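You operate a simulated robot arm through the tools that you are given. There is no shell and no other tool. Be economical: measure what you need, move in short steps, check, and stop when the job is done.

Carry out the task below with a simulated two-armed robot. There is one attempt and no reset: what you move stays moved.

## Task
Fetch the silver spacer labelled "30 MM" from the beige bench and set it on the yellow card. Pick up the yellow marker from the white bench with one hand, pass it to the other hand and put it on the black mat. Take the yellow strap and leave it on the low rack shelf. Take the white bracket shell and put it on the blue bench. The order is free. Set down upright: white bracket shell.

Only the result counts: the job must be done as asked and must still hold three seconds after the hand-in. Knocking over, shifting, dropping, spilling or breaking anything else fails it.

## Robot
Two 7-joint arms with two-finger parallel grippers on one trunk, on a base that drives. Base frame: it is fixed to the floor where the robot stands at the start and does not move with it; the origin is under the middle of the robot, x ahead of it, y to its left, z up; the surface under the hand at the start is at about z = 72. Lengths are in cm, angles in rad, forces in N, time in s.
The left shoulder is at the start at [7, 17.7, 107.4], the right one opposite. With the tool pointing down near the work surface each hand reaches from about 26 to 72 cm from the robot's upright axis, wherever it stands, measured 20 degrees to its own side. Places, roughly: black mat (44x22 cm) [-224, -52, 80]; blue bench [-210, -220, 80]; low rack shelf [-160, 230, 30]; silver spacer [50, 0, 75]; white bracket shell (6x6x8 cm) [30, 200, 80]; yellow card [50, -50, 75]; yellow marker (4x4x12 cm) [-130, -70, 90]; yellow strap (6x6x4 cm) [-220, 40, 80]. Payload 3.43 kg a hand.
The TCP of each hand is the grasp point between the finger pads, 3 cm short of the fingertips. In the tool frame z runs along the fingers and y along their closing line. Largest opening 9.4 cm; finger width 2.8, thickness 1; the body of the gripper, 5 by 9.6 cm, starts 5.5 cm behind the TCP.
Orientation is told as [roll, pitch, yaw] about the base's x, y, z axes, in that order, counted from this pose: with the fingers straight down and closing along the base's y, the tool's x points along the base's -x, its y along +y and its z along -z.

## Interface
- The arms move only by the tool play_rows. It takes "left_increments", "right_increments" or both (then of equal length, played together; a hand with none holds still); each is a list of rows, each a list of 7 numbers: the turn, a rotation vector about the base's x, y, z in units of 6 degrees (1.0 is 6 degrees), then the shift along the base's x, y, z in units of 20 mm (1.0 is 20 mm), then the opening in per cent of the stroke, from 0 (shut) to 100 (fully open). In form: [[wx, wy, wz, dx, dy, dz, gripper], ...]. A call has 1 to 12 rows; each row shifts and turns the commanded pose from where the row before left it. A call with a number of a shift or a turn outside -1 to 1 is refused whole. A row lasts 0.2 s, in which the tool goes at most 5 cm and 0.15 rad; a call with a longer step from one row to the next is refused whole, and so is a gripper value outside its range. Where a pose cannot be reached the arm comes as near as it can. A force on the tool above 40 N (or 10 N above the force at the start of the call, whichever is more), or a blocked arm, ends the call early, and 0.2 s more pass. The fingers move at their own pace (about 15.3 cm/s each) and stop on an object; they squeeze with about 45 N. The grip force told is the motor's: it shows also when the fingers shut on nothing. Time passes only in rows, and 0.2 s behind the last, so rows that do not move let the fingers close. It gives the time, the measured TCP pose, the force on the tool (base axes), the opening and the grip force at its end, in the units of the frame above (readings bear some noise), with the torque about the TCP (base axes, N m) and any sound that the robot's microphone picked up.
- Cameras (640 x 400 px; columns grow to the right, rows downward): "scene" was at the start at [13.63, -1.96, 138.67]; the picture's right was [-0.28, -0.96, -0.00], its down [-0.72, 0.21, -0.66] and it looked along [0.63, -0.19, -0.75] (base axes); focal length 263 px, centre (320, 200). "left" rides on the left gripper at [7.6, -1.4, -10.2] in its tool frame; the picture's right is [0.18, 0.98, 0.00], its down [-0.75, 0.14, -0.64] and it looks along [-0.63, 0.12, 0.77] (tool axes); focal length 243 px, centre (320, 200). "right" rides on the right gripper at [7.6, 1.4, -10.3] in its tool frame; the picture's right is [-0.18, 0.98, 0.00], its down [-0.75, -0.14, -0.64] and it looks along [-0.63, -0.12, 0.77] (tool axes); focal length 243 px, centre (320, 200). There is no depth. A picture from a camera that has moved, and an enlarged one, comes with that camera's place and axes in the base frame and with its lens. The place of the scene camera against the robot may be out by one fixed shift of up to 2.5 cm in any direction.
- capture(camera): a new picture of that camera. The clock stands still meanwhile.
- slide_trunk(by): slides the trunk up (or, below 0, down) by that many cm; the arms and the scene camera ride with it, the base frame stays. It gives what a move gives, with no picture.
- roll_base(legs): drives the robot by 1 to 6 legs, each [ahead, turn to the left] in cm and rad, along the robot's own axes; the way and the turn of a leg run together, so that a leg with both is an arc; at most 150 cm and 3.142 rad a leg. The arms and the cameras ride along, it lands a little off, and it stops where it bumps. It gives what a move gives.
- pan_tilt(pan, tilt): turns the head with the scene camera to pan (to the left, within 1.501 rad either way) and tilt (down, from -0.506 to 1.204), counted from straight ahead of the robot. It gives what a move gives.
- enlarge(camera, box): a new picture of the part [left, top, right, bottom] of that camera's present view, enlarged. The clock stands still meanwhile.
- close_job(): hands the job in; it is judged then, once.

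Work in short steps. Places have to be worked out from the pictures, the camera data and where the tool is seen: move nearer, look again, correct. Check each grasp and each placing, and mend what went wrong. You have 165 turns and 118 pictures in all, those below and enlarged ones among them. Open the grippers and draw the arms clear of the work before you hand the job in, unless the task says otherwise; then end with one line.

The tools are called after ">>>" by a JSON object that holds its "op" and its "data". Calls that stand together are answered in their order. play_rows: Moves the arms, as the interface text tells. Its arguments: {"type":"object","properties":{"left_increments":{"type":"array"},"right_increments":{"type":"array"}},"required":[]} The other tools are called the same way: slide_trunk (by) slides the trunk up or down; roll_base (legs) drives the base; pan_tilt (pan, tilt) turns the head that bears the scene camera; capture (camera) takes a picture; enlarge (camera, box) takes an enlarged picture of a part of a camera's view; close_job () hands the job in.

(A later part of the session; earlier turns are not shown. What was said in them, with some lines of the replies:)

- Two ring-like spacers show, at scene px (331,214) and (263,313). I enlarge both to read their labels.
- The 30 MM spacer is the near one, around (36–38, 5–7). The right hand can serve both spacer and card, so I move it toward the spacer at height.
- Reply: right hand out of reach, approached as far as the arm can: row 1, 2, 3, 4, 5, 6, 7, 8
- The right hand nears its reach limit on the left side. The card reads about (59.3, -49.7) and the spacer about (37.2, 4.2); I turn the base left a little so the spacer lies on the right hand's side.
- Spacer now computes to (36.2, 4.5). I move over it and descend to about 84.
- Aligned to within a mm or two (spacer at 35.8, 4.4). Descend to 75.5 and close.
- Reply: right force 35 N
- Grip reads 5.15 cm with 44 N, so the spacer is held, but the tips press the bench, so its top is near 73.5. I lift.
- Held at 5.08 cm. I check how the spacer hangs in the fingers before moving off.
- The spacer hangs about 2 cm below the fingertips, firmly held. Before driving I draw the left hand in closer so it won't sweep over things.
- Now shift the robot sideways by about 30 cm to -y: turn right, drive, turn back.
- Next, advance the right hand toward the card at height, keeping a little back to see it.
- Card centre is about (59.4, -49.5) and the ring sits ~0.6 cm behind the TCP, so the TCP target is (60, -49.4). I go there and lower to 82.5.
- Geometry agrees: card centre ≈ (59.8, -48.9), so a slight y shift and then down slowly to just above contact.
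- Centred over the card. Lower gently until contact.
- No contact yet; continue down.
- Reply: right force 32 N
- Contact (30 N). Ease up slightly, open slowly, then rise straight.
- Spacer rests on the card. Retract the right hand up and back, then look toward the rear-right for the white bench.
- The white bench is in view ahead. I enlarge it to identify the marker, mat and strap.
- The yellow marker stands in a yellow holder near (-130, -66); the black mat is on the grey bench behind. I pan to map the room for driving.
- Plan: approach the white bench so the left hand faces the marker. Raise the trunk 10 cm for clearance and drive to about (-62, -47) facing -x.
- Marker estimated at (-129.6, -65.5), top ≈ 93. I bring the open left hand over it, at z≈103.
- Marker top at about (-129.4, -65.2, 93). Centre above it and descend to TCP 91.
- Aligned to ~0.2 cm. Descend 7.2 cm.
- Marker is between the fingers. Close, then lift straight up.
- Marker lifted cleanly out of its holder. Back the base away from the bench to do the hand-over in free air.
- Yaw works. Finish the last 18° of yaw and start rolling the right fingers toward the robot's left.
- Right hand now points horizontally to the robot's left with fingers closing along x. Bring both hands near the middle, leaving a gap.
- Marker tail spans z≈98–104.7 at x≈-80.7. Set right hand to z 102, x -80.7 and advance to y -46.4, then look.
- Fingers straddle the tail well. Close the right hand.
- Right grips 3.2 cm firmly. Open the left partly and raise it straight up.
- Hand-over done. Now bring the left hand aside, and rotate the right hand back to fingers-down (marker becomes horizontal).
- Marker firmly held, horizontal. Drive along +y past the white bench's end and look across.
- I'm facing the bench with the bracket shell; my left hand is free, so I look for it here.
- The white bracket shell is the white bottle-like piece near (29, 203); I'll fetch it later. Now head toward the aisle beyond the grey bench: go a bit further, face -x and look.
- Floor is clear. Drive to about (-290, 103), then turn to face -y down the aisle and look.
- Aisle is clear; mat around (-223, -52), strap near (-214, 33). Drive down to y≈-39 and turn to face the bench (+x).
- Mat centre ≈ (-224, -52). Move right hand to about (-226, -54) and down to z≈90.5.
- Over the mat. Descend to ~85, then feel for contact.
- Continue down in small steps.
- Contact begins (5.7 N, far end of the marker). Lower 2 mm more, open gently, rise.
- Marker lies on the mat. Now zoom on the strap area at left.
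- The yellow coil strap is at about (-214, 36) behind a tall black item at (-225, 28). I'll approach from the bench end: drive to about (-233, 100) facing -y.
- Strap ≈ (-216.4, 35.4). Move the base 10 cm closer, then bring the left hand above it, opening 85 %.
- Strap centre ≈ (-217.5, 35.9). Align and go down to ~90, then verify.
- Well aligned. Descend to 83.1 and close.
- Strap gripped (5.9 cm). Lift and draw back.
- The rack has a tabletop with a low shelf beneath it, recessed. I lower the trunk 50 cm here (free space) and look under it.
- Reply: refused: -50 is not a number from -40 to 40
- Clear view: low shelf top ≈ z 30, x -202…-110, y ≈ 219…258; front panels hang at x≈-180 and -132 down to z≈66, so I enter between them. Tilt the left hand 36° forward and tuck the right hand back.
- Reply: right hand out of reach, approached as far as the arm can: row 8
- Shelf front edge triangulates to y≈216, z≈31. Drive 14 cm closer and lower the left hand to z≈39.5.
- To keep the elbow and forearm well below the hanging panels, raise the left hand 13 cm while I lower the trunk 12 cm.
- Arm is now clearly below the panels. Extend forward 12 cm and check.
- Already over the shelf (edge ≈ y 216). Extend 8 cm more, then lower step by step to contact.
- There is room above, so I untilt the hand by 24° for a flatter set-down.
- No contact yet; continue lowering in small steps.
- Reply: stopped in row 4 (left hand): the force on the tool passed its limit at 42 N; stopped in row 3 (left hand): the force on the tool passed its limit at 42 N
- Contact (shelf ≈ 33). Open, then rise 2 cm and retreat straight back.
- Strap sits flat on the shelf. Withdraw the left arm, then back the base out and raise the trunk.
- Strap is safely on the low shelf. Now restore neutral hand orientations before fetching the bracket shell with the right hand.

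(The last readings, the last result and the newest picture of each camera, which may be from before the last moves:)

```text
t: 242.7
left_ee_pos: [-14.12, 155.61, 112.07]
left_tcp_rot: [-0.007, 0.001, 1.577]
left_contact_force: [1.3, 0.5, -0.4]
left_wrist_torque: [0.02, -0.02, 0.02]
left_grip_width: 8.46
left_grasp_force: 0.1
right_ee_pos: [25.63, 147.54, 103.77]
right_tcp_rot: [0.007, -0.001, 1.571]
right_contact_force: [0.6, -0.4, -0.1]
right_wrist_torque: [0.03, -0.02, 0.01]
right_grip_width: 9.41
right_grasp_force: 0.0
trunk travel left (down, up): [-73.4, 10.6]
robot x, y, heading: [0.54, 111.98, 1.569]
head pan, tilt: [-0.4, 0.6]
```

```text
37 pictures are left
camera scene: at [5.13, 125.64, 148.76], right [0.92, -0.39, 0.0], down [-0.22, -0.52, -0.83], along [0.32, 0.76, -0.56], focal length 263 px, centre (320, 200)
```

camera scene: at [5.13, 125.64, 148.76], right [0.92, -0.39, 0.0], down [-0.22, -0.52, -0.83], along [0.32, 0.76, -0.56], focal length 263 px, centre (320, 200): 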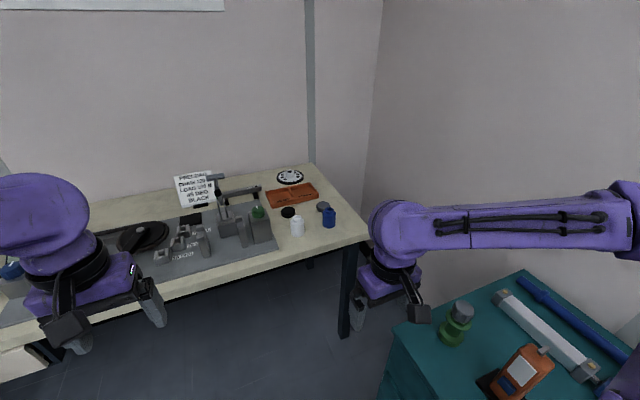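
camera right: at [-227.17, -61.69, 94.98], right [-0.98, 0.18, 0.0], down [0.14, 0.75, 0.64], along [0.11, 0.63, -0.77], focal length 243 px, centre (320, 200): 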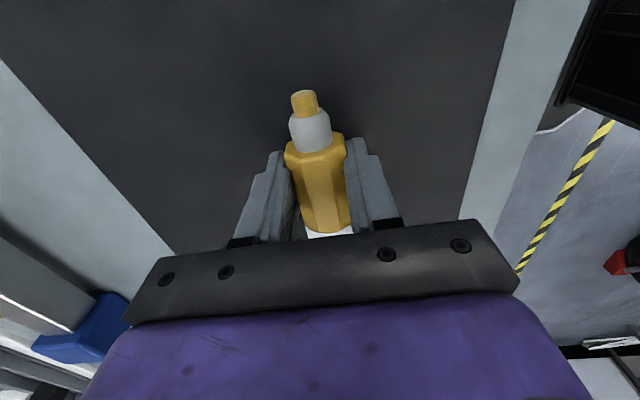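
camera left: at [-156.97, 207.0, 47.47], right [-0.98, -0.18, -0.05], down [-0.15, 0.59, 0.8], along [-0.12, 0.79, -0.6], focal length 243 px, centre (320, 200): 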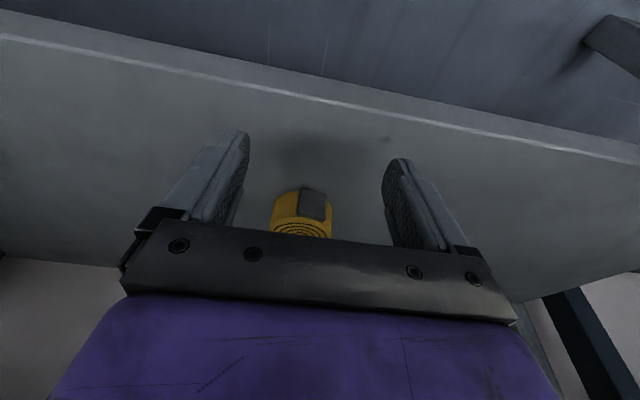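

Bracket shell ≈ (28, 203). Drive 30 cm closer and view with the right camera.

>>> {"op": "roll_base", "data": {"legs": [[30, 0]]}}

>>> {"op": "capture", "data": {"camera": "right"}}

```text
t: 244.7
left_ee_pos: [-14.1, 185.25, 112.04]
left_tcp_rot: [-0.008, -0.001, 1.577]
left_contact_force: [-0.7, -0.1, -0.5]
left_wrist_torque: [-0.04, 0.01, -0.01]
left_grip_width: 8.45
left_grasp_force: 0.1
right_ee_pos: [25.53, 177.11, 103.87]
right_tcp_rot: [0.006, -0.001, 1.571]
right_contact_force: [-0.6, 0.1, 0.6]
right_wrist_torque: [0.05, 0.0, -0.01]
right_grip_width: 9.41
right_grasp_force: 0.0
trunk travel left (down, up): [-73.4, 10.6]
robot x, y, heading: [0.58, 141.23, 1.573]
head pan, tilt: [-0.4, 0.6]
```

```text
36 pictures are left
camera right: at [24.36, 169.42, 113.95], right [-0.98, 0.18, 0.0], down [0.14, 0.75, 0.64], along [0.11, 0.63, -0.77], focal length 243 px, centre (320, 200)
```

right: 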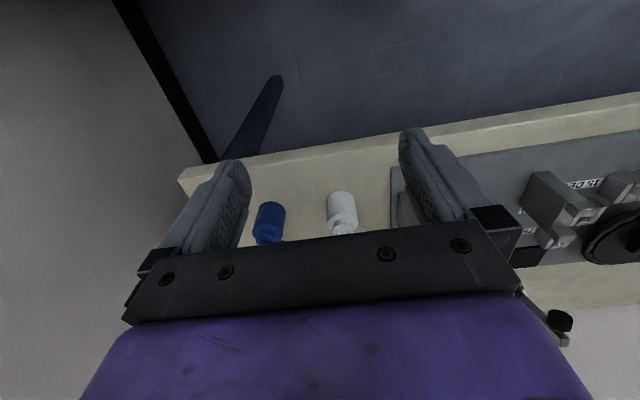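

Shell ≈ (25.6, 200.5). Move the right hand forward and down for a closer look.

>>> {"op": "play_rows", "data": {"right_increments": [[0, 0, 0, 0, 0.95, -0.35, 100], [0, 0, 0, 0, 0.95, -0.35, 100], [0, 0, 0, 0, 0.95, -0.35, 100], [0, 0, 0, 0, 0.95, -0.35, 100], [0, 0, 0, 0, 0.95, -0.35, 100], [0, 0, 0, 0, 0.95, -0.35, 100], [0, 0, 0, 0, 0.95, -0.35, 100], [0, 0, 0, 0, 0.95, -0.35, 100], [0, 0, 0, 0, 0, 0, 100]]}}

>>> {"op": "capture", "data": {"camera": "right"}}

>>> {"op": "enlarge", "data": {"camera": "scene", "box": [230, 180, 390, 280]}}

```text
t: 246.7
left_ee_pos: [-14.09, 185.17, 112.02]
left_tcp_rot: [-0.007, -0.002, 1.578]
left_contact_force: [-0.4, -0.3, 1.1]
left_wrist_torque: [-0.02, -0.02, 0.0]
left_grip_width: 8.44
left_grasp_force: 0.1
right_ee_pos: [25.59, 192.38, 98.22]
right_tcp_rot: [0.004, -0.002, 1.572]
right_contact_force: [0.1, 0.2, 0.2]
right_wrist_torque: [0.01, -0.02, -0.04]
right_grip_width: 9.41
right_grasp_force: 0.0
trunk travel left (down, up): [-73.4, 10.6]
robot x, y, heading: [0.39, 142.14, 1.568]
head pan, tilt: [-0.4, 0.6]
```

```text
35 pictures are left
camera right: at [24.31, 184.6, 108.42], right [-0.98, 0.18, 0.0], down [0.14, 0.75, 0.64], along [0.11, 0.63, -0.77], focal length 243 px, centre (320, 200)
```

right: 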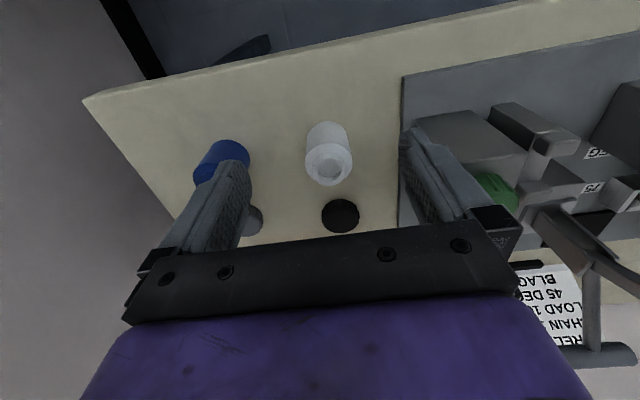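

```text
4.00 times, centred on (310, 230) of scene
camera zoom: at [5.14, 155.28, 148.76], right [0.92, -0.39, 0.0], down [-0.22, -0.52, -0.83], along [0.32, 0.76, -0.56], focal length 1052 px, centre (360, 80)
```

zoom: 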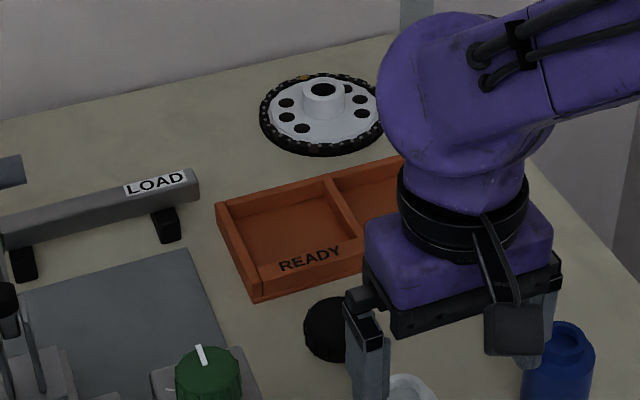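

Shell centre ≈ (26.0, 200.2), bench ≈ 74. Move above it and down to 89.

>>> {"op": "play_rows", "data": {"right_increments": [[0, 0, 0, 0.05, 0.98, 0, 100], [0, 0, 0, 0.05, 0.98, 0, 100], [0, 0, 0, 0.05, 0.98, 0, 100], [0, 0, 0, 0.05, 0.98, 0, 100], [0, 0, 0, 0, 0, -0.9, 100], [0, 0, 0, 0, 0, -0.9, 100], [0, 0, 0, 0, 0, -0.9, 100], [0, 0, 0, 0, 0, -0.9, 100], [0, 0, 0, 0, 0, -0.9, 100], [0, 0, 0, 0, 0, 0, 100]]}}

>>> {"op": "capture", "data": {"camera": "right"}}

```text
t: 248.9
left_ee_pos: [-14.18, 185.38, 112.06]
left_tcp_rot: [-0.008, 0.0, 1.576]
left_contact_force: [0.0, -0.9, 0.5]
left_wrist_torque: [-0.01, 0.02, 0.04]
left_grip_width: 8.47
left_grasp_force: 0.1
right_ee_pos: [25.97, 200.24, 89.27]
right_tcp_rot: [0.005, -0.001, 1.571]
right_contact_force: [-0.4, -0.5, -0.1]
right_wrist_torque: [0.03, 0.01, 0.03]
right_grip_width: 9.42
right_grasp_force: 0.0
trunk travel left (down, up): [-73.4, 10.6]
robot x, y, heading: [0.31, 141.88, 1.571]
head pan, tilt: [-0.4, 0.6]
```

```text
33 pictures are left
camera right: at [24.76, 192.5, 99.37], right [-0.98, 0.18, 0.0], down [0.14, 0.75, 0.64], along [0.11, 0.63, -0.77], focal length 243 px, centre (320, 200)
```

right: 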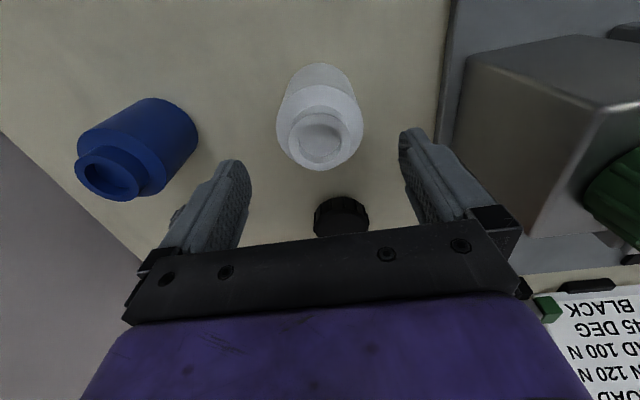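

Refine: axis ≈ (25.9, 199.1), neck top ≈ 85.5. Shift y by -1 and descend to 82.

>>> {"op": "play_rows", "data": {"right_increments": [[0, 0, 0, 0, -0.5, 0, 100], [0, 0, 0, 0, 0, -1, 100], [0, 0, 0, 0, 0, -1, 100], [0, 0, 0, 0, 0, -0.8, 100], [0, 0, 0, 0, 0, -0.8, 100], [0, 0, 0, 0, 0, 0, 100]]}}

>>> {"op": "capture", "data": {"camera": "right"}}

>>> {"op": "pan_tilt", "data": {"pan": -0.4, "tilt": 0.85}}

>>> {"op": "capture", "data": {"camera": "scene"}}

```text
t: 250.1
left_ee_pos: [-14.2, 185.1, 112.23]
left_tcp_rot: [-0.009, -0.002, 1.576]
left_contact_force: [0.1, 1.0, 0.5]
left_wrist_torque: [-0.03, -0.01, -0.04]
left_grip_width: 8.45
left_grasp_force: 0.1
right_ee_pos: [25.96, 199.16, 83.05]
right_tcp_rot: [0.001, -0.004, 1.573]
right_contact_force: [-2.5, -18.6, 25.9]
right_wrist_torque: [-0.9, -1.14, -0.84]
right_grip_width: 9.28
right_grasp_force: 0.1
trunk travel left (down, up): [-73.4, 10.6]
robot x, y, heading: [0.47, 142.02, 1.569]
head pan, tilt: [-0.4, 0.6]
stopped in row 5 (right hand): the force on the tool passed its limit at 42 N (the readings are from after the stop); the commanded pose is now the measured one
```

```text
32 pictures are left
camera right: at [24.73, 191.45, 93.18], right [-0.98, 0.18, 0.0], down [0.14, 0.75, 0.64], along [0.12, 0.63, -0.76], focal length 243 px, centre (320, 200)
```

right: 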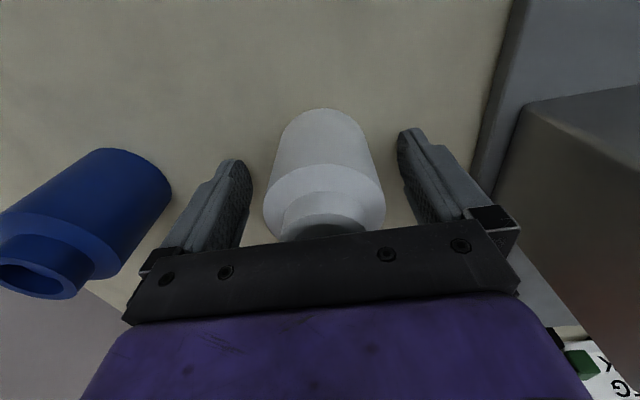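

```text
t: 250.9
left_ee_pos: [-14.22, 184.85, 112.3]
left_tcp_rot: [-0.009, -0.003, 1.576]
left_contact_force: [-0.1, -0.2, -0.5]
left_wrist_torque: [-0.01, -0.01, 0.0]
left_grip_width: 8.49
left_grasp_force: 0.1
right_ee_pos: [25.94, 199.2, 82.94]
right_tcp_rot: [-0.001, -0.009, 1.573]
right_contact_force: [-0.8, -11.6, 19.0]
right_wrist_torque: [-0.61, -0.82, -0.59]
right_grip_width: 9.29
right_grasp_force: 0.0
trunk travel left (down, up): [-73.4, 10.6]
robot x, y, heading: [0.82, 141.78, 1.57]
head pan, tilt: [-0.4, 0.85]
```

```text
31 pictures are left
camera scene: at [4.54, 153.87, 146.73], right [0.92, -0.39, 0.0], down [-0.29, -0.69, -0.66], along [0.26, 0.61, -0.75], focal length 263 px, centre (320, 200)
```

scene: 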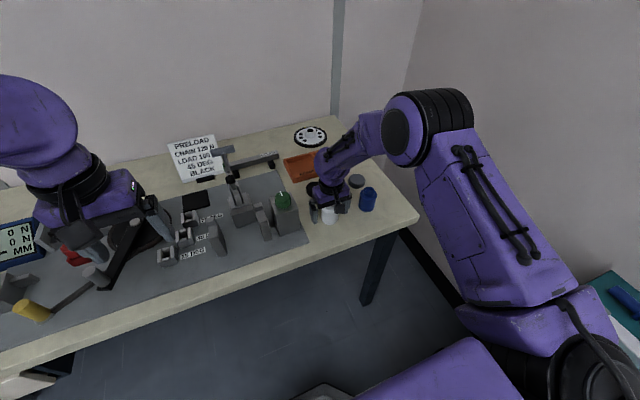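

The +x fingertip touches the bench (so the bench is at ≈80). Raise 0.7 cm and close gently around the shell.

>>> {"op": "play_rows", "data": {"right_increments": [[0, 0, 0, 0, 0, 0.35, 100], [0, 0, 0, 0, 0, 0, 100], [0, 0, 0, 0, 0, 0, 80], [0, 0, 0, 0, 0, 0, 70], [0, 0, 0, 0, 0, 0, 60], [0, 0, 0, 0, 0, 0, 40], [0, 0, 0, 0, 0, 0, 0], [0, 0, 0, 0, 0, 0, 0]]}}

>>> {"op": "capture", "data": {"camera": "right"}}

```text
t: 252.7
left_ee_pos: [-14.08, 185.34, 112.04]
left_tcp_rot: [-0.008, -0.001, 1.576]
left_contact_force: [0.0, 0.1, 0.1]
left_wrist_torque: [0.03, 0.02, -0.04]
left_grip_width: 8.46
left_grasp_force: 0.0
right_ee_pos: [26.05, 199.62, 83.43]
right_tcp_rot: [0.002, -0.004, 1.572]
right_contact_force: [-1.4, -0.9, 0.4]
right_wrist_torque: [-0.03, -0.02, -0.05]
right_grip_width: 5.46
right_grasp_force: 44.9
trunk travel left (down, up): [-73.4, 10.6]
robot x, y, heading: [0.68, 141.86, 1.569]
head pan, tilt: [-0.4, 0.85]
```

```text
30 pictures are left
camera right: at [24.75, 191.74, 93.6], right [-0.98, 0.18, 0.0], down [0.14, 0.75, 0.64], along [0.12, 0.63, -0.76], focal length 243 px, centre (320, 200)
```

right: 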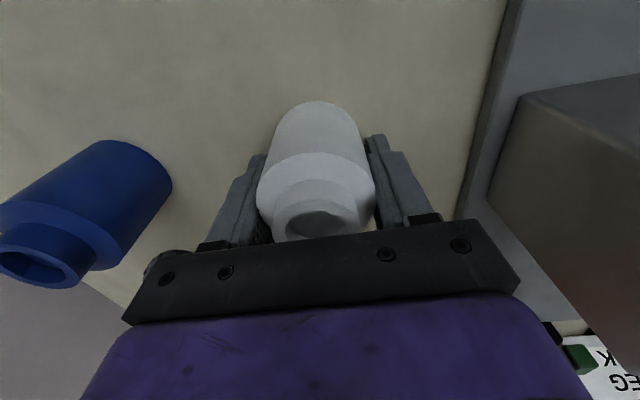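

Gripped at 5.46 cm. Lift straight up and draw back.

>>> {"op": "play_rows", "data": {"right_increments": [[0, 0, 0, 0, 0, 0.5, 0], [0, 0, 0, 0, 0, 0.8, 0], [0, 0, 0, 0, 0, 1, 0], [0, 0, 0, 0, 0, 1, 0], [0, 0, 0, 0, 0, 1, 0], [0, 0, 0, 0, 0, 1, 0], [0, 0, 0, 0, 0, 1, 0], [0, 0, 0, 0, 0, 1, 0], [0, 0, 0, 0, 0, 1, 0], [0, 0, 0, 0, 0, 1, 0], [0, 0, 0, 0, 0, 1, 0], [0, 0, 0, 0, 0, 0, 0]]}}

>>> {"op": "play_rows", "data": {"right_increments": [[0, 0, 0, 0, -1, 0.3, 0], [0, 0, 0, 0, -1, 0.3, 0], [0, 0, 0, 0, -1, 0.3, 0], [0, 0, 0, 0, -1, 0, 0], [0, 0, 0, 0, -1, 0, 0], [0, 0, 0, 0, -1, 0, 0], [0, 0, 0, 0, -1, 0, 0], [0, 0, 0, 0, -1, 0, 0], [0, 0, 0, 0, -1, 0, 0]]}}

>>> {"op": "capture", "data": {"camera": "right"}}

```text
t: 255.3
left_ee_pos: [-14.03, 185.47, 112.12]
left_tcp_rot: [-0.008, -0.002, 1.575]
left_contact_force: [-0.8, -0.6, -0.5]
left_wrist_torque: [-0.01, 0.02, 0.02]
left_grip_width: 8.49
left_grasp_force: 0.2
right_ee_pos: [26.14, 199.44, 103.96]
right_tcp_rot: [0.001, -0.002, 1.573]
right_contact_force: [1.1, -0.6, -1.8]
right_wrist_torque: [0.04, 0.0, 0.02]
right_grip_width: 5.48
right_grasp_force: 44.4
trunk travel left (down, up): [-73.4, 10.6]
robot x, y, heading: [0.85, 141.69, 1.568]
head pan, tilt: [-0.4, 0.85]
```

```text
t: 257.3
left_ee_pos: [-13.94, 185.21, 112.04]
left_tcp_rot: [-0.007, -0.001, 1.576]
left_contact_force: [-0.1, 0.3, 0.1]
left_wrist_torque: [0.01, 0.02, 0.03]
left_grip_width: 8.44
left_grasp_force: 0.0
right_ee_pos: [26.21, 181.6, 105.84]
right_tcp_rot: [0.004, -0.008, 1.571]
right_contact_force: [-0.8, 0.1, -0.9]
right_wrist_torque: [0.05, -0.03, -0.01]
right_grip_width: 5.48
right_grasp_force: 44.9
trunk travel left (down, up): [-73.4, 10.6]
robot x, y, heading: [0.66, 142.2, 1.57]
head pan, tilt: [-0.4, 0.85]
```

```text
29 pictures are left
camera right: at [25.01, 173.7, 115.97], right [-0.98, 0.18, 0.0], down [0.14, 0.75, 0.65], along [0.12, 0.64, -0.76], focal length 243 px, centre (320, 200)
```

right: 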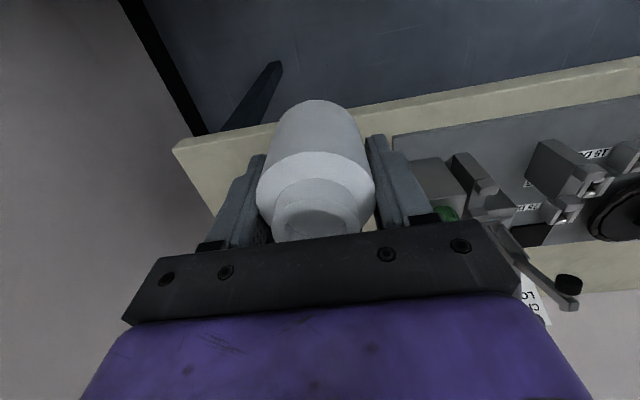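

Shell held upright. Route to the blue bench via the known-clear aisle beyond the grey bench.

>>> {"op": "roll_base", "data": {"legs": [[-35, 0], [0, 1.572], [150, 0], [139, 0], [0, 1.57], [110, 0]]}}

>>> {"op": "pan_tilt", "data": {"pan": 0.2, "tilt": 0.55}}

>>> {"op": "capture", "data": {"camera": "scene"}}

```text
t: 285.9
left_ee_pos: [-277.94, -43.62, 112.12]
left_tcp_rot: [-0.008, -0.001, -1.593]
left_contact_force: [-0.7, -0.5, -0.3]
left_wrist_torque: [0.0, -0.02, 0.01]
left_grip_width: 8.44
left_grasp_force: 0.1
right_ee_pos: [-318.06, -38.75, 105.79]
right_tcp_rot: [0.001, -0.007, -1.596]
right_contact_force: [0.0, -0.4, -2.6]
right_wrist_torque: [-0.01, 0.02, 0.0]
right_grip_width: 5.38
right_grasp_force: 45.2
trunk travel left (down, up): [-73.4, 10.6]
robot x, y, heading: [-291.22, 0.28, -1.6]
head pan, tilt: [-0.4, 0.85]
```

```text
t: 286.9
left_ee_pos: [-277.91, -43.61, 112.05]
left_tcp_rot: [-0.006, -0.001, -1.593]
left_contact_force: [-0.5, -0.2, 0.1]
left_wrist_torque: [0.02, -0.02, -0.03]
left_grip_width: 8.44
left_grasp_force: 0.1
right_ee_pos: [-318.04, -38.67, 105.67]
right_tcp_rot: [0.001, -0.006, -1.598]
right_contact_force: [0.2, 0.6, -2.4]
right_wrist_torque: [-0.01, 0.01, 0.01]
right_grip_width: 5.41
right_grasp_force: 45.5
trunk travel left (down, up): [-73.4, 10.6]
robot x, y, heading: [-291.52, 0.38, -1.6]
head pan, tilt: [0.201, 0.55]
```

```text
28 pictures are left
camera scene: at [-288.87, -13.44, 149.2], right [-0.99, -0.17, 0.0], down [-0.09, 0.52, -0.85], along [0.15, -0.84, -0.52], focal length 263 px, centre (320, 200)
```

scene: 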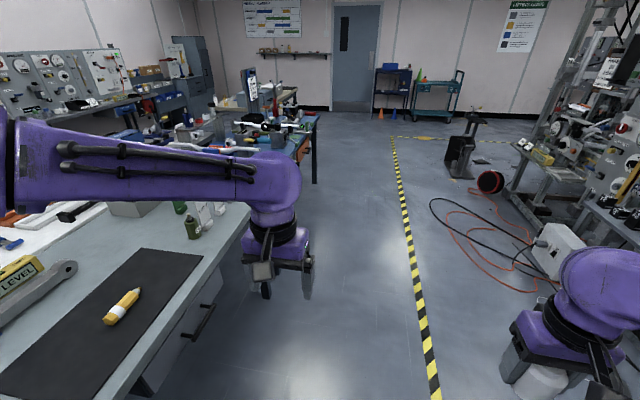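

Blue bench edge at x≈-245, y≈-140…-290. Drive 130 further and look at it with the head panned before turning.

>>> {"op": "roll_base", "data": {"legs": [[150, 0.02], [20, 0]]}}

>>> {"op": "pan_tilt", "data": {"pan": 0.9, "tilt": 0.6}}

>>> {"op": "capture", "data": {"camera": "scene"}}

```text
t: 295.5
left_ee_pos: [-279.03, -212.05, 112.02]
left_tcp_rot: [-0.008, -0.002, -1.568]
left_contact_force: [-0.5, 0.4, -0.4]
left_wrist_torque: [0.0, 0.02, -0.01]
left_grip_width: 8.44
left_grasp_force: 0.1
right_ee_pos: [-319.19, -208.28, 105.87]
right_tcp_rot: [0.001, -0.006, -1.571]
right_contact_force: [-0.8, 0.7, -2.0]
right_wrist_torque: [0.02, 0.01, -0.01]
right_grip_width: 5.3
right_grasp_force: 45.0
trunk travel left (down, up): [-73.4, 10.6]
robot x, y, heading: [-293.53, -168.8, -1.574]
head pan, tilt: [0.201, 0.55]
```

```text
t: 296.6
left_ee_pos: [-278.92, -212.25, 111.97]
left_tcp_rot: [-0.006, 0.001, -1.568]
left_contact_force: [-0.5, -0.4, -0.6]
left_wrist_torque: [0.02, -0.01, 0.01]
left_grip_width: 8.45
left_grasp_force: 0.0
right_ee_pos: [-319.18, -208.27, 105.77]
right_tcp_rot: [0.001, -0.005, -1.57]
right_contact_force: [-0.7, -0.6, -2.3]
right_wrist_torque: [0.03, 0.04, -0.04]
right_grip_width: 5.36
right_grasp_force: 45.2
trunk travel left (down, up): [-73.4, 10.6]
robot x, y, heading: [-293.82, -168.62, -1.57]
head pan, tilt: [0.901, 0.6]
```

```text
27 pictures are left
camera scene: at [-285.61, -179.01, 148.76], right [-0.62, -0.78, 0.0], down [-0.44, 0.35, -0.83], along [0.65, -0.51, -0.56], focal length 263 px, centre (320, 200)
```

scene: 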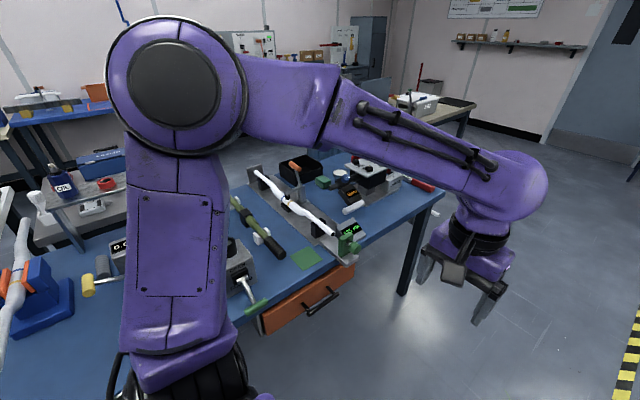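

The blue bench has a free strip near its far front corner, about (-237, -250). Drive on to y≈-225 and face the bench.

>>> {"op": "roll_base", "data": {"legs": [[55, 0], [0, 1.57]]}}

>>> {"op": "pan_tilt", "data": {"pan": -0.2, "tilt": 0.7}}

>>> {"op": "capture", "data": {"camera": "scene"}}

>>> {"op": "capture", "data": {"camera": "right"}}

```text
t: 303.6
left_ee_pos: [-250.42, -208.57, 112.0]
left_tcp_rot: [-0.005, 0.0, 0.026]
left_contact_force: [-0.4, -0.1, 0.0]
left_wrist_torque: [-0.01, 0.01, -0.03]
left_grip_width: 8.47
left_grasp_force: 0.2
right_ee_pos: [-253.52, -248.74, 105.76]
right_tcp_rot: [0.002, -0.004, 0.022]
right_contact_force: [0.5, -0.4, -1.7]
right_wrist_torque: [-0.01, 0.03, 0.0]
right_grip_width: 5.3
right_grasp_force: 44.6
trunk travel left (down, up): [-73.4, 10.6]
robot x, y, heading: [-293.42, -224.06, 0.023]
head pan, tilt: [0.901, 0.6]
```

```text
t: 304.9
left_ee_pos: [-250.47, -208.45, 112.18]
left_tcp_rot: [-0.006, 0.0, 0.027]
left_contact_force: [-0.1, 0.9, -0.4]
left_wrist_torque: [0.03, -0.01, -0.03]
left_grip_width: 8.45
left_grasp_force: 0.2
right_ee_pos: [-253.4, -248.77, 105.82]
right_tcp_rot: [0.0, -0.004, 0.025]
right_contact_force: [0.2, 0.6, -2.1]
right_wrist_torque: [0.02, 0.02, 0.02]
right_grip_width: 5.33
right_grasp_force: 45.0
trunk travel left (down, up): [-73.4, 10.6]
robot x, y, heading: [-293.27, -224.18, 0.024]
head pan, tilt: [-0.201, 0.7]
```

```text
26 pictures are left
camera scene: at [-279.05, -225.23, 147.89], right [-0.18, -0.98, 0.0], down [-0.63, 0.12, -0.76], along [0.75, -0.14, -0.64], focal length 263 px, centre (320, 200)
```

scene: 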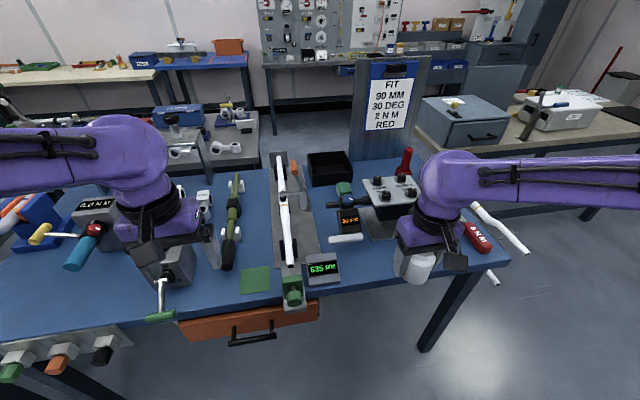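

```text
25 pictures are left
camera right: at [-261.02, -247.65, 115.96], right [0.16, 0.99, 0.0], down [0.75, -0.13, 0.65], along [0.64, -0.1, -0.76], focal length 243 px, centre (320, 200)
```

right: 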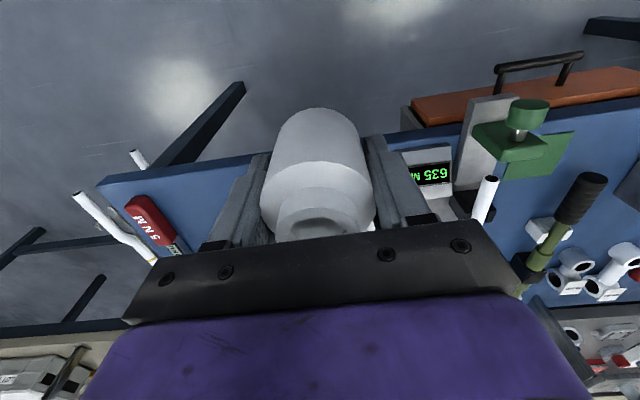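

Free strip at x -240…-226, y -242…-275 (front edge x≈-242). Move the shell to about (-233.5, -253) at height.

>>> {"op": "play_rows", "data": {"right_increments": [[0, 0, 0, 1, -0.22, 0, 0], [0, 0, 0, 1, -0.22, 0, 0], [0, 0, 0, 1, -0.22, 0, 0], [0, 0, 0, 1, -0.22, 0, 0], [0, 0, 0, 1, -0.22, 0, 0], [0, 0, 0, 1, -0.22, 0, 0], [0, 0, 0, 1, -0.22, -0.5, 0], [0, 0, 0, 1, -0.22, -0.5, 0], [0, 0, 0, 1, -0.22, -0.5, 0], [0, 0, 0, 0.9, -0.12, -0.5, 0], [0, 0, 0, 0, 0, 0, 0]]}}

>>> {"op": "capture", "data": {"camera": "right"}}

>>> {"op": "enlarge", "data": {"camera": "scene", "box": [320, 190, 480, 290]}}

```text
t: 307.3
left_ee_pos: [-250.54, -208.47, 112.06]
left_tcp_rot: [-0.006, 0.001, 0.026]
left_contact_force: [-0.1, 0.2, -0.9]
left_wrist_torque: [0.0, 0.02, -0.01]
left_grip_width: 8.45
left_grasp_force: 0.0
right_ee_pos: [-233.59, -253.07, 101.9]
right_tcp_rot: [0.001, -0.007, 0.024]
right_contact_force: [0.5, 0.5, -2.0]
right_wrist_torque: [0.02, -0.02, 0.04]
right_grip_width: 5.31
right_grasp_force: 44.8
trunk travel left (down, up): [-73.4, 10.6]
robot x, y, heading: [-293.72, -224.1, 0.021]
head pan, tilt: [-0.201, 0.7]
```

```text
24 pictures are left
camera right: at [-241.22, -251.96, 112.06], right [0.16, 0.99, 0.0], down [0.75, -0.13, 0.65], along [0.64, -0.1, -0.76], focal length 243 px, centre (320, 200)
```

right: 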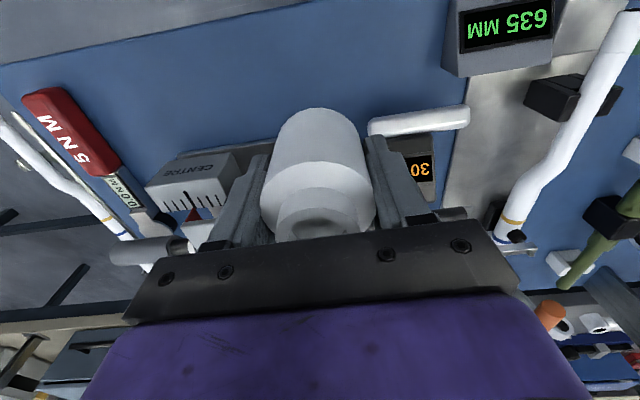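

```text
4.00 times, centred on (400, 240) of scene
camera zoom: at [-279.12, -225.24, 147.9], right [-0.18, -0.98, 0.0], down [-0.63, 0.12, -0.77], along [0.75, -0.14, -0.64], focal length 1052 px, centre (0, 40)
```

zoom: 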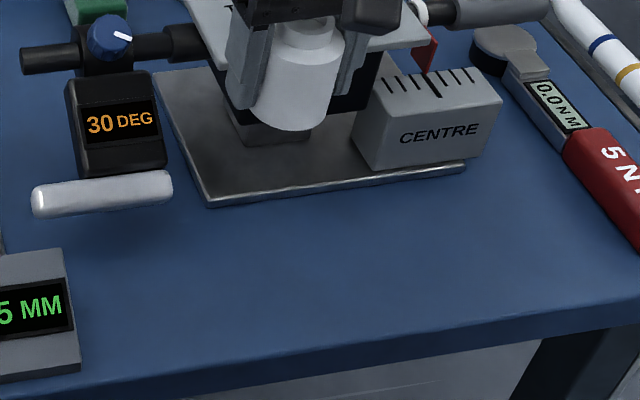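

Silver plate begins at x≈-227, so I centre at x≈-235 and descend to ~88.

>>> {"op": "play_rows", "data": {"right_increments": [[0, 0, 0, -0.75, 0, 0, 0], [0, 0, 0, 0, 0, -1, 0], [0, 0, 0, 0, 0, -1, 0], [0, 0, 0, 0, 0, -1, 0], [0, 0, 0, 0, 0, -1, 0], [0, 0, 0, 0, 0, -1, 0], [0, 0, 0, 0, 0, -1, 0], [0, 0, 0, 0, 0, -0.7, 0], [0, 0, 0, 0, 0, 0, 0]]}}

>>> {"op": "enlarge", "data": {"camera": "scene", "box": [320, 200, 480, 300]}}

```text
t: 309.3
left_ee_pos: [-250.6, -208.54, 112.06]
left_tcp_rot: [-0.007, -0.001, 0.027]
left_contact_force: [0.6, 0.8, 0.6]
left_wrist_torque: [0.01, -0.01, 0.0]
left_grip_width: 8.43
left_grasp_force: 0.0
right_ee_pos: [-235.28, -252.82, 88.31]
right_tcp_rot: [0.001, -0.004, 0.022]
right_contact_force: [0.3, -0.5, -2.0]
right_wrist_torque: [-0.01, 0.02, -0.01]
right_grip_width: 5.31
right_grasp_force: 45.1
trunk travel left (down, up): [-73.4, 10.6]
robot x, y, heading: [-293.68, -224.31, 0.021]
head pan, tilt: [-0.201, 0.7]
```

```text
4.00 times, centred on (400, 250) of scene
camera zoom: at [-279.07, -225.23, 147.89], right [-0.18, -0.98, 0.0], down [-0.63, 0.12, -0.76], along [0.75, -0.14, -0.64], focal length 1052 px, centre (0, 0)
```

zoom: 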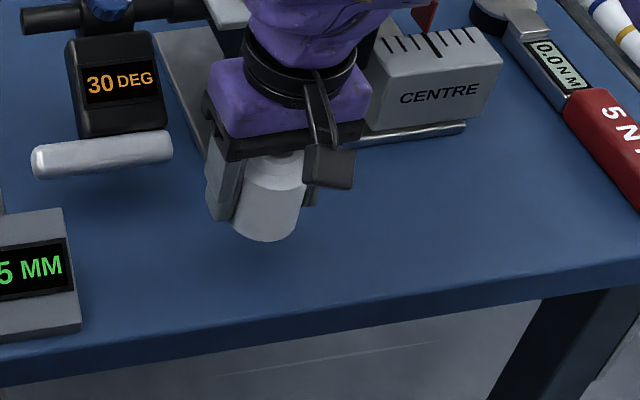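

Clear spot. Lower in small steps to feel contact.

>>> {"op": "play_rows", "data": {"right_increments": [[0, 0, 0, 0, 0, -0.4, 0], [0, 0, 0, 0, 0, -0.3, 0], [0, 0, 0, 0, 0, -0.2, 0], [0, 0, 0, 0, 0, -0.2, 0], [0, 0, 0, 0, 0, 0, 0]]}}

```text
t: 310.5
left_ee_pos: [-250.49, -208.44, 112.06]
left_tcp_rot: [-0.007, 0.0, 0.026]
left_contact_force: [0.1, 0.0, 0.8]
left_wrist_torque: [0.01, 0.03, -0.02]
left_grip_width: 8.5
left_grasp_force: 0.0
right_ee_pos: [-235.09, -252.94, 86.16]
right_tcp_rot: [0.002, -0.004, 0.025]
right_contact_force: [0.1, -0.2, -2.6]
right_wrist_torque: [0.0, -0.02, 0.04]
right_grip_width: 5.3
right_grasp_force: 45.2
trunk travel left (down, up): [-73.4, 10.6]
robot x, y, heading: [-293.36, -223.86, 0.018]
head pan, tilt: [-0.201, 0.7]
```

>>> {"op": "play_rows", "data": {"right_increments": [[0, 0, 0, 0, 0, -0.2, 0], [0, 0, 0, 0, 0, -0.2, 0], [0, 0, 0, 0, 0, -0.15, 0], [0, 0, 0, 0, 0, 0, 0]]}}

>>> {"op": "enlarge", "data": {"camera": "scene", "box": [320, 200, 480, 300]}}

```text
t: 311.5
left_ee_pos: [-250.46, -208.44, 112.08]
left_tcp_rot: [-0.008, 0.0, 0.028]
left_contact_force: [-1.2, -0.2, -0.4]
left_wrist_torque: [-0.01, -0.01, 0.04]
left_grip_width: 8.46
left_grasp_force: 0.0
right_ee_pos: [-235.21, -252.95, 85.11]
right_tcp_rot: [0.001, -0.003, 0.023]
right_contact_force: [0.3, -0.1, -1.8]
right_wrist_torque: [0.01, -0.01, 0.0]
right_grip_width: 5.28
right_grasp_force: 45.3
trunk travel left (down, up): [-73.4, 10.6]
robot x, y, heading: [-293.2, -224.23, 0.019]
head pan, tilt: [-0.201, 0.7]
```

```text
4.00 times, centred on (400, 250) of scene
camera zoom: at [-279.04, -225.24, 147.89], right [-0.18, -0.98, 0.0], down [-0.63, 0.12, -0.76], along [0.75, -0.14, -0.64], focal length 1052 px, centre (0, 0)
```

zoom: 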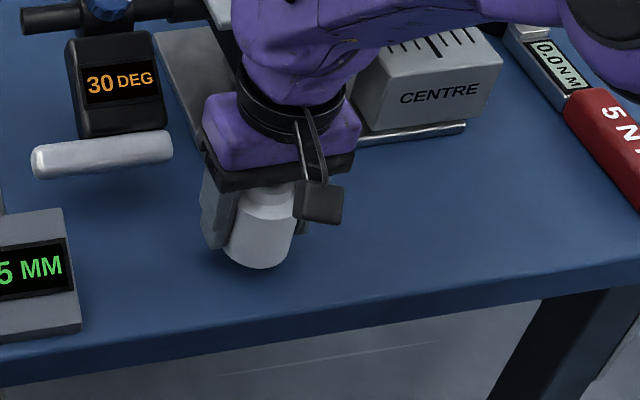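

Nearly down; continue.

>>> {"op": "play_rows", "data": {"right_increments": [[0, 0, 0, 0, 0, -0.15, 0], [0, 0, 0, 0, 0, -0.15, 0], [0, 0, 0, 0, 0, -0.1, 0], [0, 0, 0, 0, 0, 0, 0]]}}

```text
t: 312.5
left_ee_pos: [-250.34, -208.52, 112.14]
left_tcp_rot: [-0.007, -0.001, 0.026]
left_contact_force: [0.1, -0.9, 0.1]
left_wrist_torque: [-0.02, 0.01, 0.02]
left_grip_width: 8.5
left_grasp_force: 0.0
right_ee_pos: [-235.23, -252.87, 84.38]
right_tcp_rot: [0.003, -0.005, 0.024]
right_contact_force: [0.6, 1.1, -1.7]
right_wrist_torque: [0.01, -0.03, 0.0]
right_grip_width: 5.28
right_grasp_force: 45.4
trunk travel left (down, up): [-73.4, 10.6]
robot x, y, heading: [-293.35, -224.06, 0.022]
head pan, tilt: [-0.201, 0.7]
```

>>> {"op": "play_rows", "data": {"right_increments": [[0, 0, 0, 0, 0, -0.12, 0], [0, 0, 0, 0, 0, -0.1, 0], [0, 0, 0, 0, 0, -0.08, 0], [0, 0, 0, 0, 0, 0, 0]]}}

```text
t: 313.5
left_ee_pos: [-250.44, -208.57, 111.93]
left_tcp_rot: [-0.007, 0.0, 0.024]
left_contact_force: [-0.3, -0.4, -0.6]
left_wrist_torque: [-0.02, 0.01, 0.04]
left_grip_width: 8.45
left_grasp_force: 0.1
right_ee_pos: [-235.13, -252.97, 83.63]
right_tcp_rot: [0.002, -0.002, 0.022]
right_contact_force: [0.7, -0.8, -2.7]
right_wrist_torque: [0.04, 0.01, 0.01]
right_grip_width: 5.29
right_grasp_force: 44.7
trunk travel left (down, up): [-73.4, 10.6]
robot x, y, heading: [-293.7, -224.11, 0.018]
head pan, tilt: [-0.201, 0.7]
```

>>> {"op": "play_rows", "data": {"right_increments": [[0, 0, 0, 0, 0, -0.1, 0], [0, 0, 0, 0, 0, -0.1, 0], [0, 0, 0, 0, 0, -0.08, 0], [0, 0, 0, 0, 0, 0, 0]]}}

>>> {"op": "enlarge", "data": {"camera": "scene", "box": [352, 225, 416, 285]}}

```text
t: 314.5
left_ee_pos: [-250.82, -208.32, 112.3]
left_tcp_rot: [-0.009, -0.002, 0.027]
left_contact_force: [0.5, -0.4, -0.4]
left_wrist_torque: [0.0, -0.01, 0.01]
left_grip_width: 8.45
left_grasp_force: 0.0
right_ee_pos: [-235.13, -253.01, 83.51]
right_tcp_rot: [0.002, -0.012, 0.022]
right_contact_force: [0.9, -2.8, 19.8]
right_wrist_torque: [-0.16, 0.06, 0.01]
right_grip_width: 5.29
right_grasp_force: 44.6
trunk travel left (down, up): [-73.4, 10.6]
robot x, y, heading: [-293.62, -223.87, 0.018]
head pan, tilt: [-0.201, 0.7]
```

```text
6.67 times, centred on (384, 255) of scene
camera zoom: at [-279.39, -225.12, 147.95], right [-0.18, -0.98, 0.0], down [-0.63, 0.12, -0.77], along [0.75, -0.14, -0.64], focal length 1753 px, centre (-107, -167)
```

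zoom: 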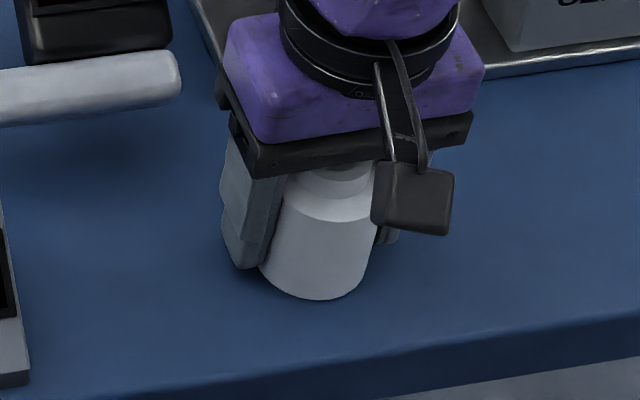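

Contact with 20 N and almost no torque: it stands flat. Ease the pressure, open slowly, rise.

>>> {"op": "play_rows", "data": {"right_increments": [[0, 0, 0, 0, 0, 0.18, 0], [0, 0, 0, 0, 0, 0, 0], [0, 0, 0, 0, 0, 0, 60], [0, 0, 0, 0, 0, 0, 66], [0, 0, 0, 0, 0, 0, 75], [0, 0, 0, 0, 0, 0, 90], [0, 0, 0, 0, 0, 0.3, 90], [0, 0, 0, 0, 0, 0.7, 90], [0, 0, 0, 0, 0, 1, 90], [0, 0, 0, 0, 0, 1, 90], [0, 0, 0, 0, 0, 1, 90], [0, 0, 0, 0, 0, 1, 90]]}}

>>> {"op": "play_rows", "data": {"right_increments": [[0, 0, 0, 0, 0, 1, 90], [0, 0, 0, 0, 0, 1, 90], [0, 0, 0, 0, 0, 1, 90], [0, 0, 0, 0, 0, 1, 90], [0, 0, 0, 0, 0, 1, 90], [0, 0, 0, -1, 0, 0.5, 90], [0, 0, 0, -1, 0, 0, 90], [0, 0, 0, -1, 0, 0, 90], [0, 0, 0, -1, 0, 0, 90], [0, 0, 0, -1, 0, 0, 90], [0, 0, 0, -1, 0, 0, 90], [0, 0, 0, -1, 0, 0, 90]]}}

>>> {"op": "capture", "data": {"camera": "scene"}}

>>> {"op": "capture", "data": {"camera": "right"}}

```text
t: 317.1
left_ee_pos: [-250.63, -208.43, 112.03]
left_tcp_rot: [-0.006, 0.001, 0.026]
left_contact_force: [-0.5, 0.5, -0.2]
left_wrist_torque: [0.0, 0.01, 0.01]
left_grip_width: 8.42
left_grasp_force: 0.0
right_ee_pos: [-235.06, -253.08, 93.66]
right_tcp_rot: [0.001, -0.005, 0.021]
right_contact_force: [-0.8, -0.3, 0.5]
right_wrist_torque: [0.0, 0.02, 0.03]
right_grip_width: 8.47
right_grasp_force: 0.1
trunk travel left (down, up): [-73.4, 10.6]
robot x, y, heading: [-293.47, -223.99, 0.023]
head pan, tilt: [-0.201, 0.7]
```

```text
t: 319.7
left_ee_pos: [-250.74, -208.57, 111.96]
left_tcp_rot: [-0.007, -0.001, 0.027]
left_contact_force: [-0.4, 0.0, 0.0]
left_wrist_torque: [0.02, 0.03, -0.01]
left_grip_width: 8.46
left_grasp_force: 0.2
right_ee_pos: [-249.35, -252.91, 104.41]
right_tcp_rot: [0.001, -0.005, 0.021]
right_contact_force: [0.2, 0.1, -0.7]
right_wrist_torque: [-0.01, 0.01, 0.01]
right_grip_width: 8.47
right_grasp_force: 0.1
trunk travel left (down, up): [-73.4, 10.6]
robot x, y, heading: [-293.24, -224.0, 0.021]
head pan, tilt: [-0.201, 0.7]
```

```text
19 pictures are left
camera scene: at [-279.21, -225.21, 147.91], right [-0.18, -0.98, 0.0], down [-0.63, 0.12, -0.77], along [0.75, -0.14, -0.64], focal length 263 px, centre (320, 200)
```

scene: 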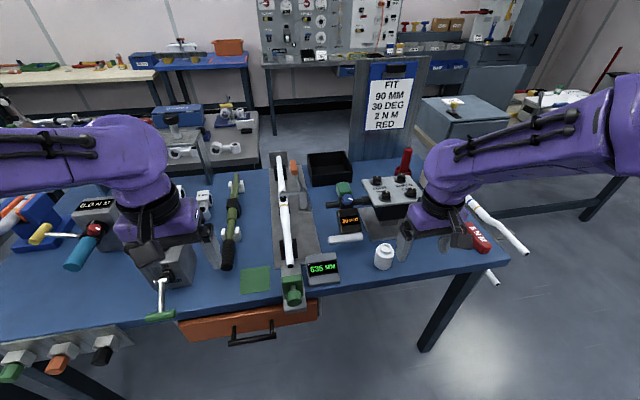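

```text
18 pictures are left
camera right: at [-256.89, -251.83, 114.58], right [0.16, 0.99, 0.0], down [0.75, -0.13, 0.65], along [0.64, -0.1, -0.76], focal length 243 px, centre (320, 200)
```

right: 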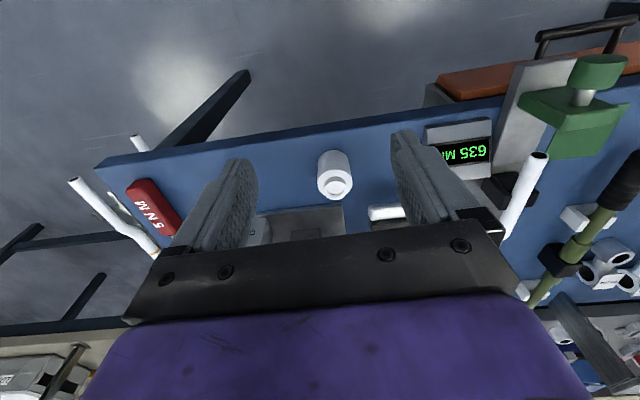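

The shell stands upright on the blue bench. Back the base off so both arms are clear of everything.

>>> {"op": "roll_base", "data": {"legs": [[-20, 0]]}}

>>> {"op": "enlarge", "data": {"camera": "scene", "box": [310, 180, 470, 280]}}

```text
t: 321.3
left_ee_pos: [-270.64, -208.99, 111.95]
left_tcp_rot: [-0.007, 0.002, 0.025]
left_contact_force: [0.3, -0.4, 0.1]
left_wrist_torque: [-0.04, 0.01, 0.03]
left_grip_width: 8.45
left_grasp_force: 0.0
right_ee_pos: [-269.46, -253.49, 104.39]
right_tcp_rot: [0.002, -0.003, 0.022]
right_contact_force: [-0.2, 0.7, -0.2]
right_wrist_torque: [-0.01, -0.01, 0.01]
right_grip_width: 8.44
right_grasp_force: 0.1
trunk travel left (down, up): [-73.4, 10.6]
robot x, y, heading: [-313.9, -224.47, 0.022]
head pan, tilt: [-0.201, 0.7]
```

```text
4.00 times, centred on (390, 230) of scene
camera zoom: at [-299.28, -225.63, 147.88], right [-0.18, -0.98, 0.0], down [-0.63, 0.12, -0.76], along [0.75, -0.14, -0.64], focal length 1052 px, centre (40, 80)
```

zoom: 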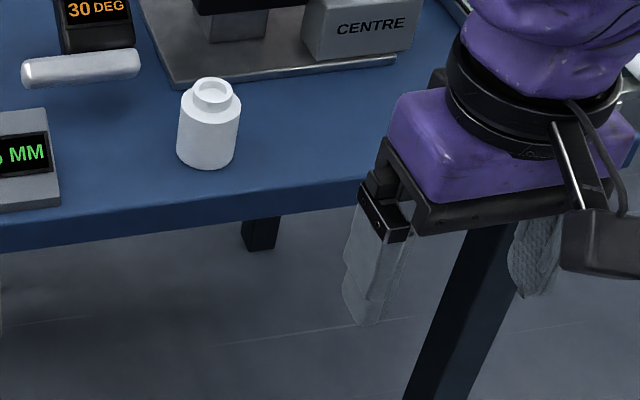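

All four placements were seen in place, and both hands are open and clear. I hand the job in.

>>> {"op": "close_job", "data": {}}

```text
The job is handed in.
```

I handed the job in with all four items in place: the 30 MM spacer on the yellow card, the yellow marker on the black mat after passing from the left hand to the right, the yellow strap on the low rack shelf, and the white bracket shell upright on the blue bench.
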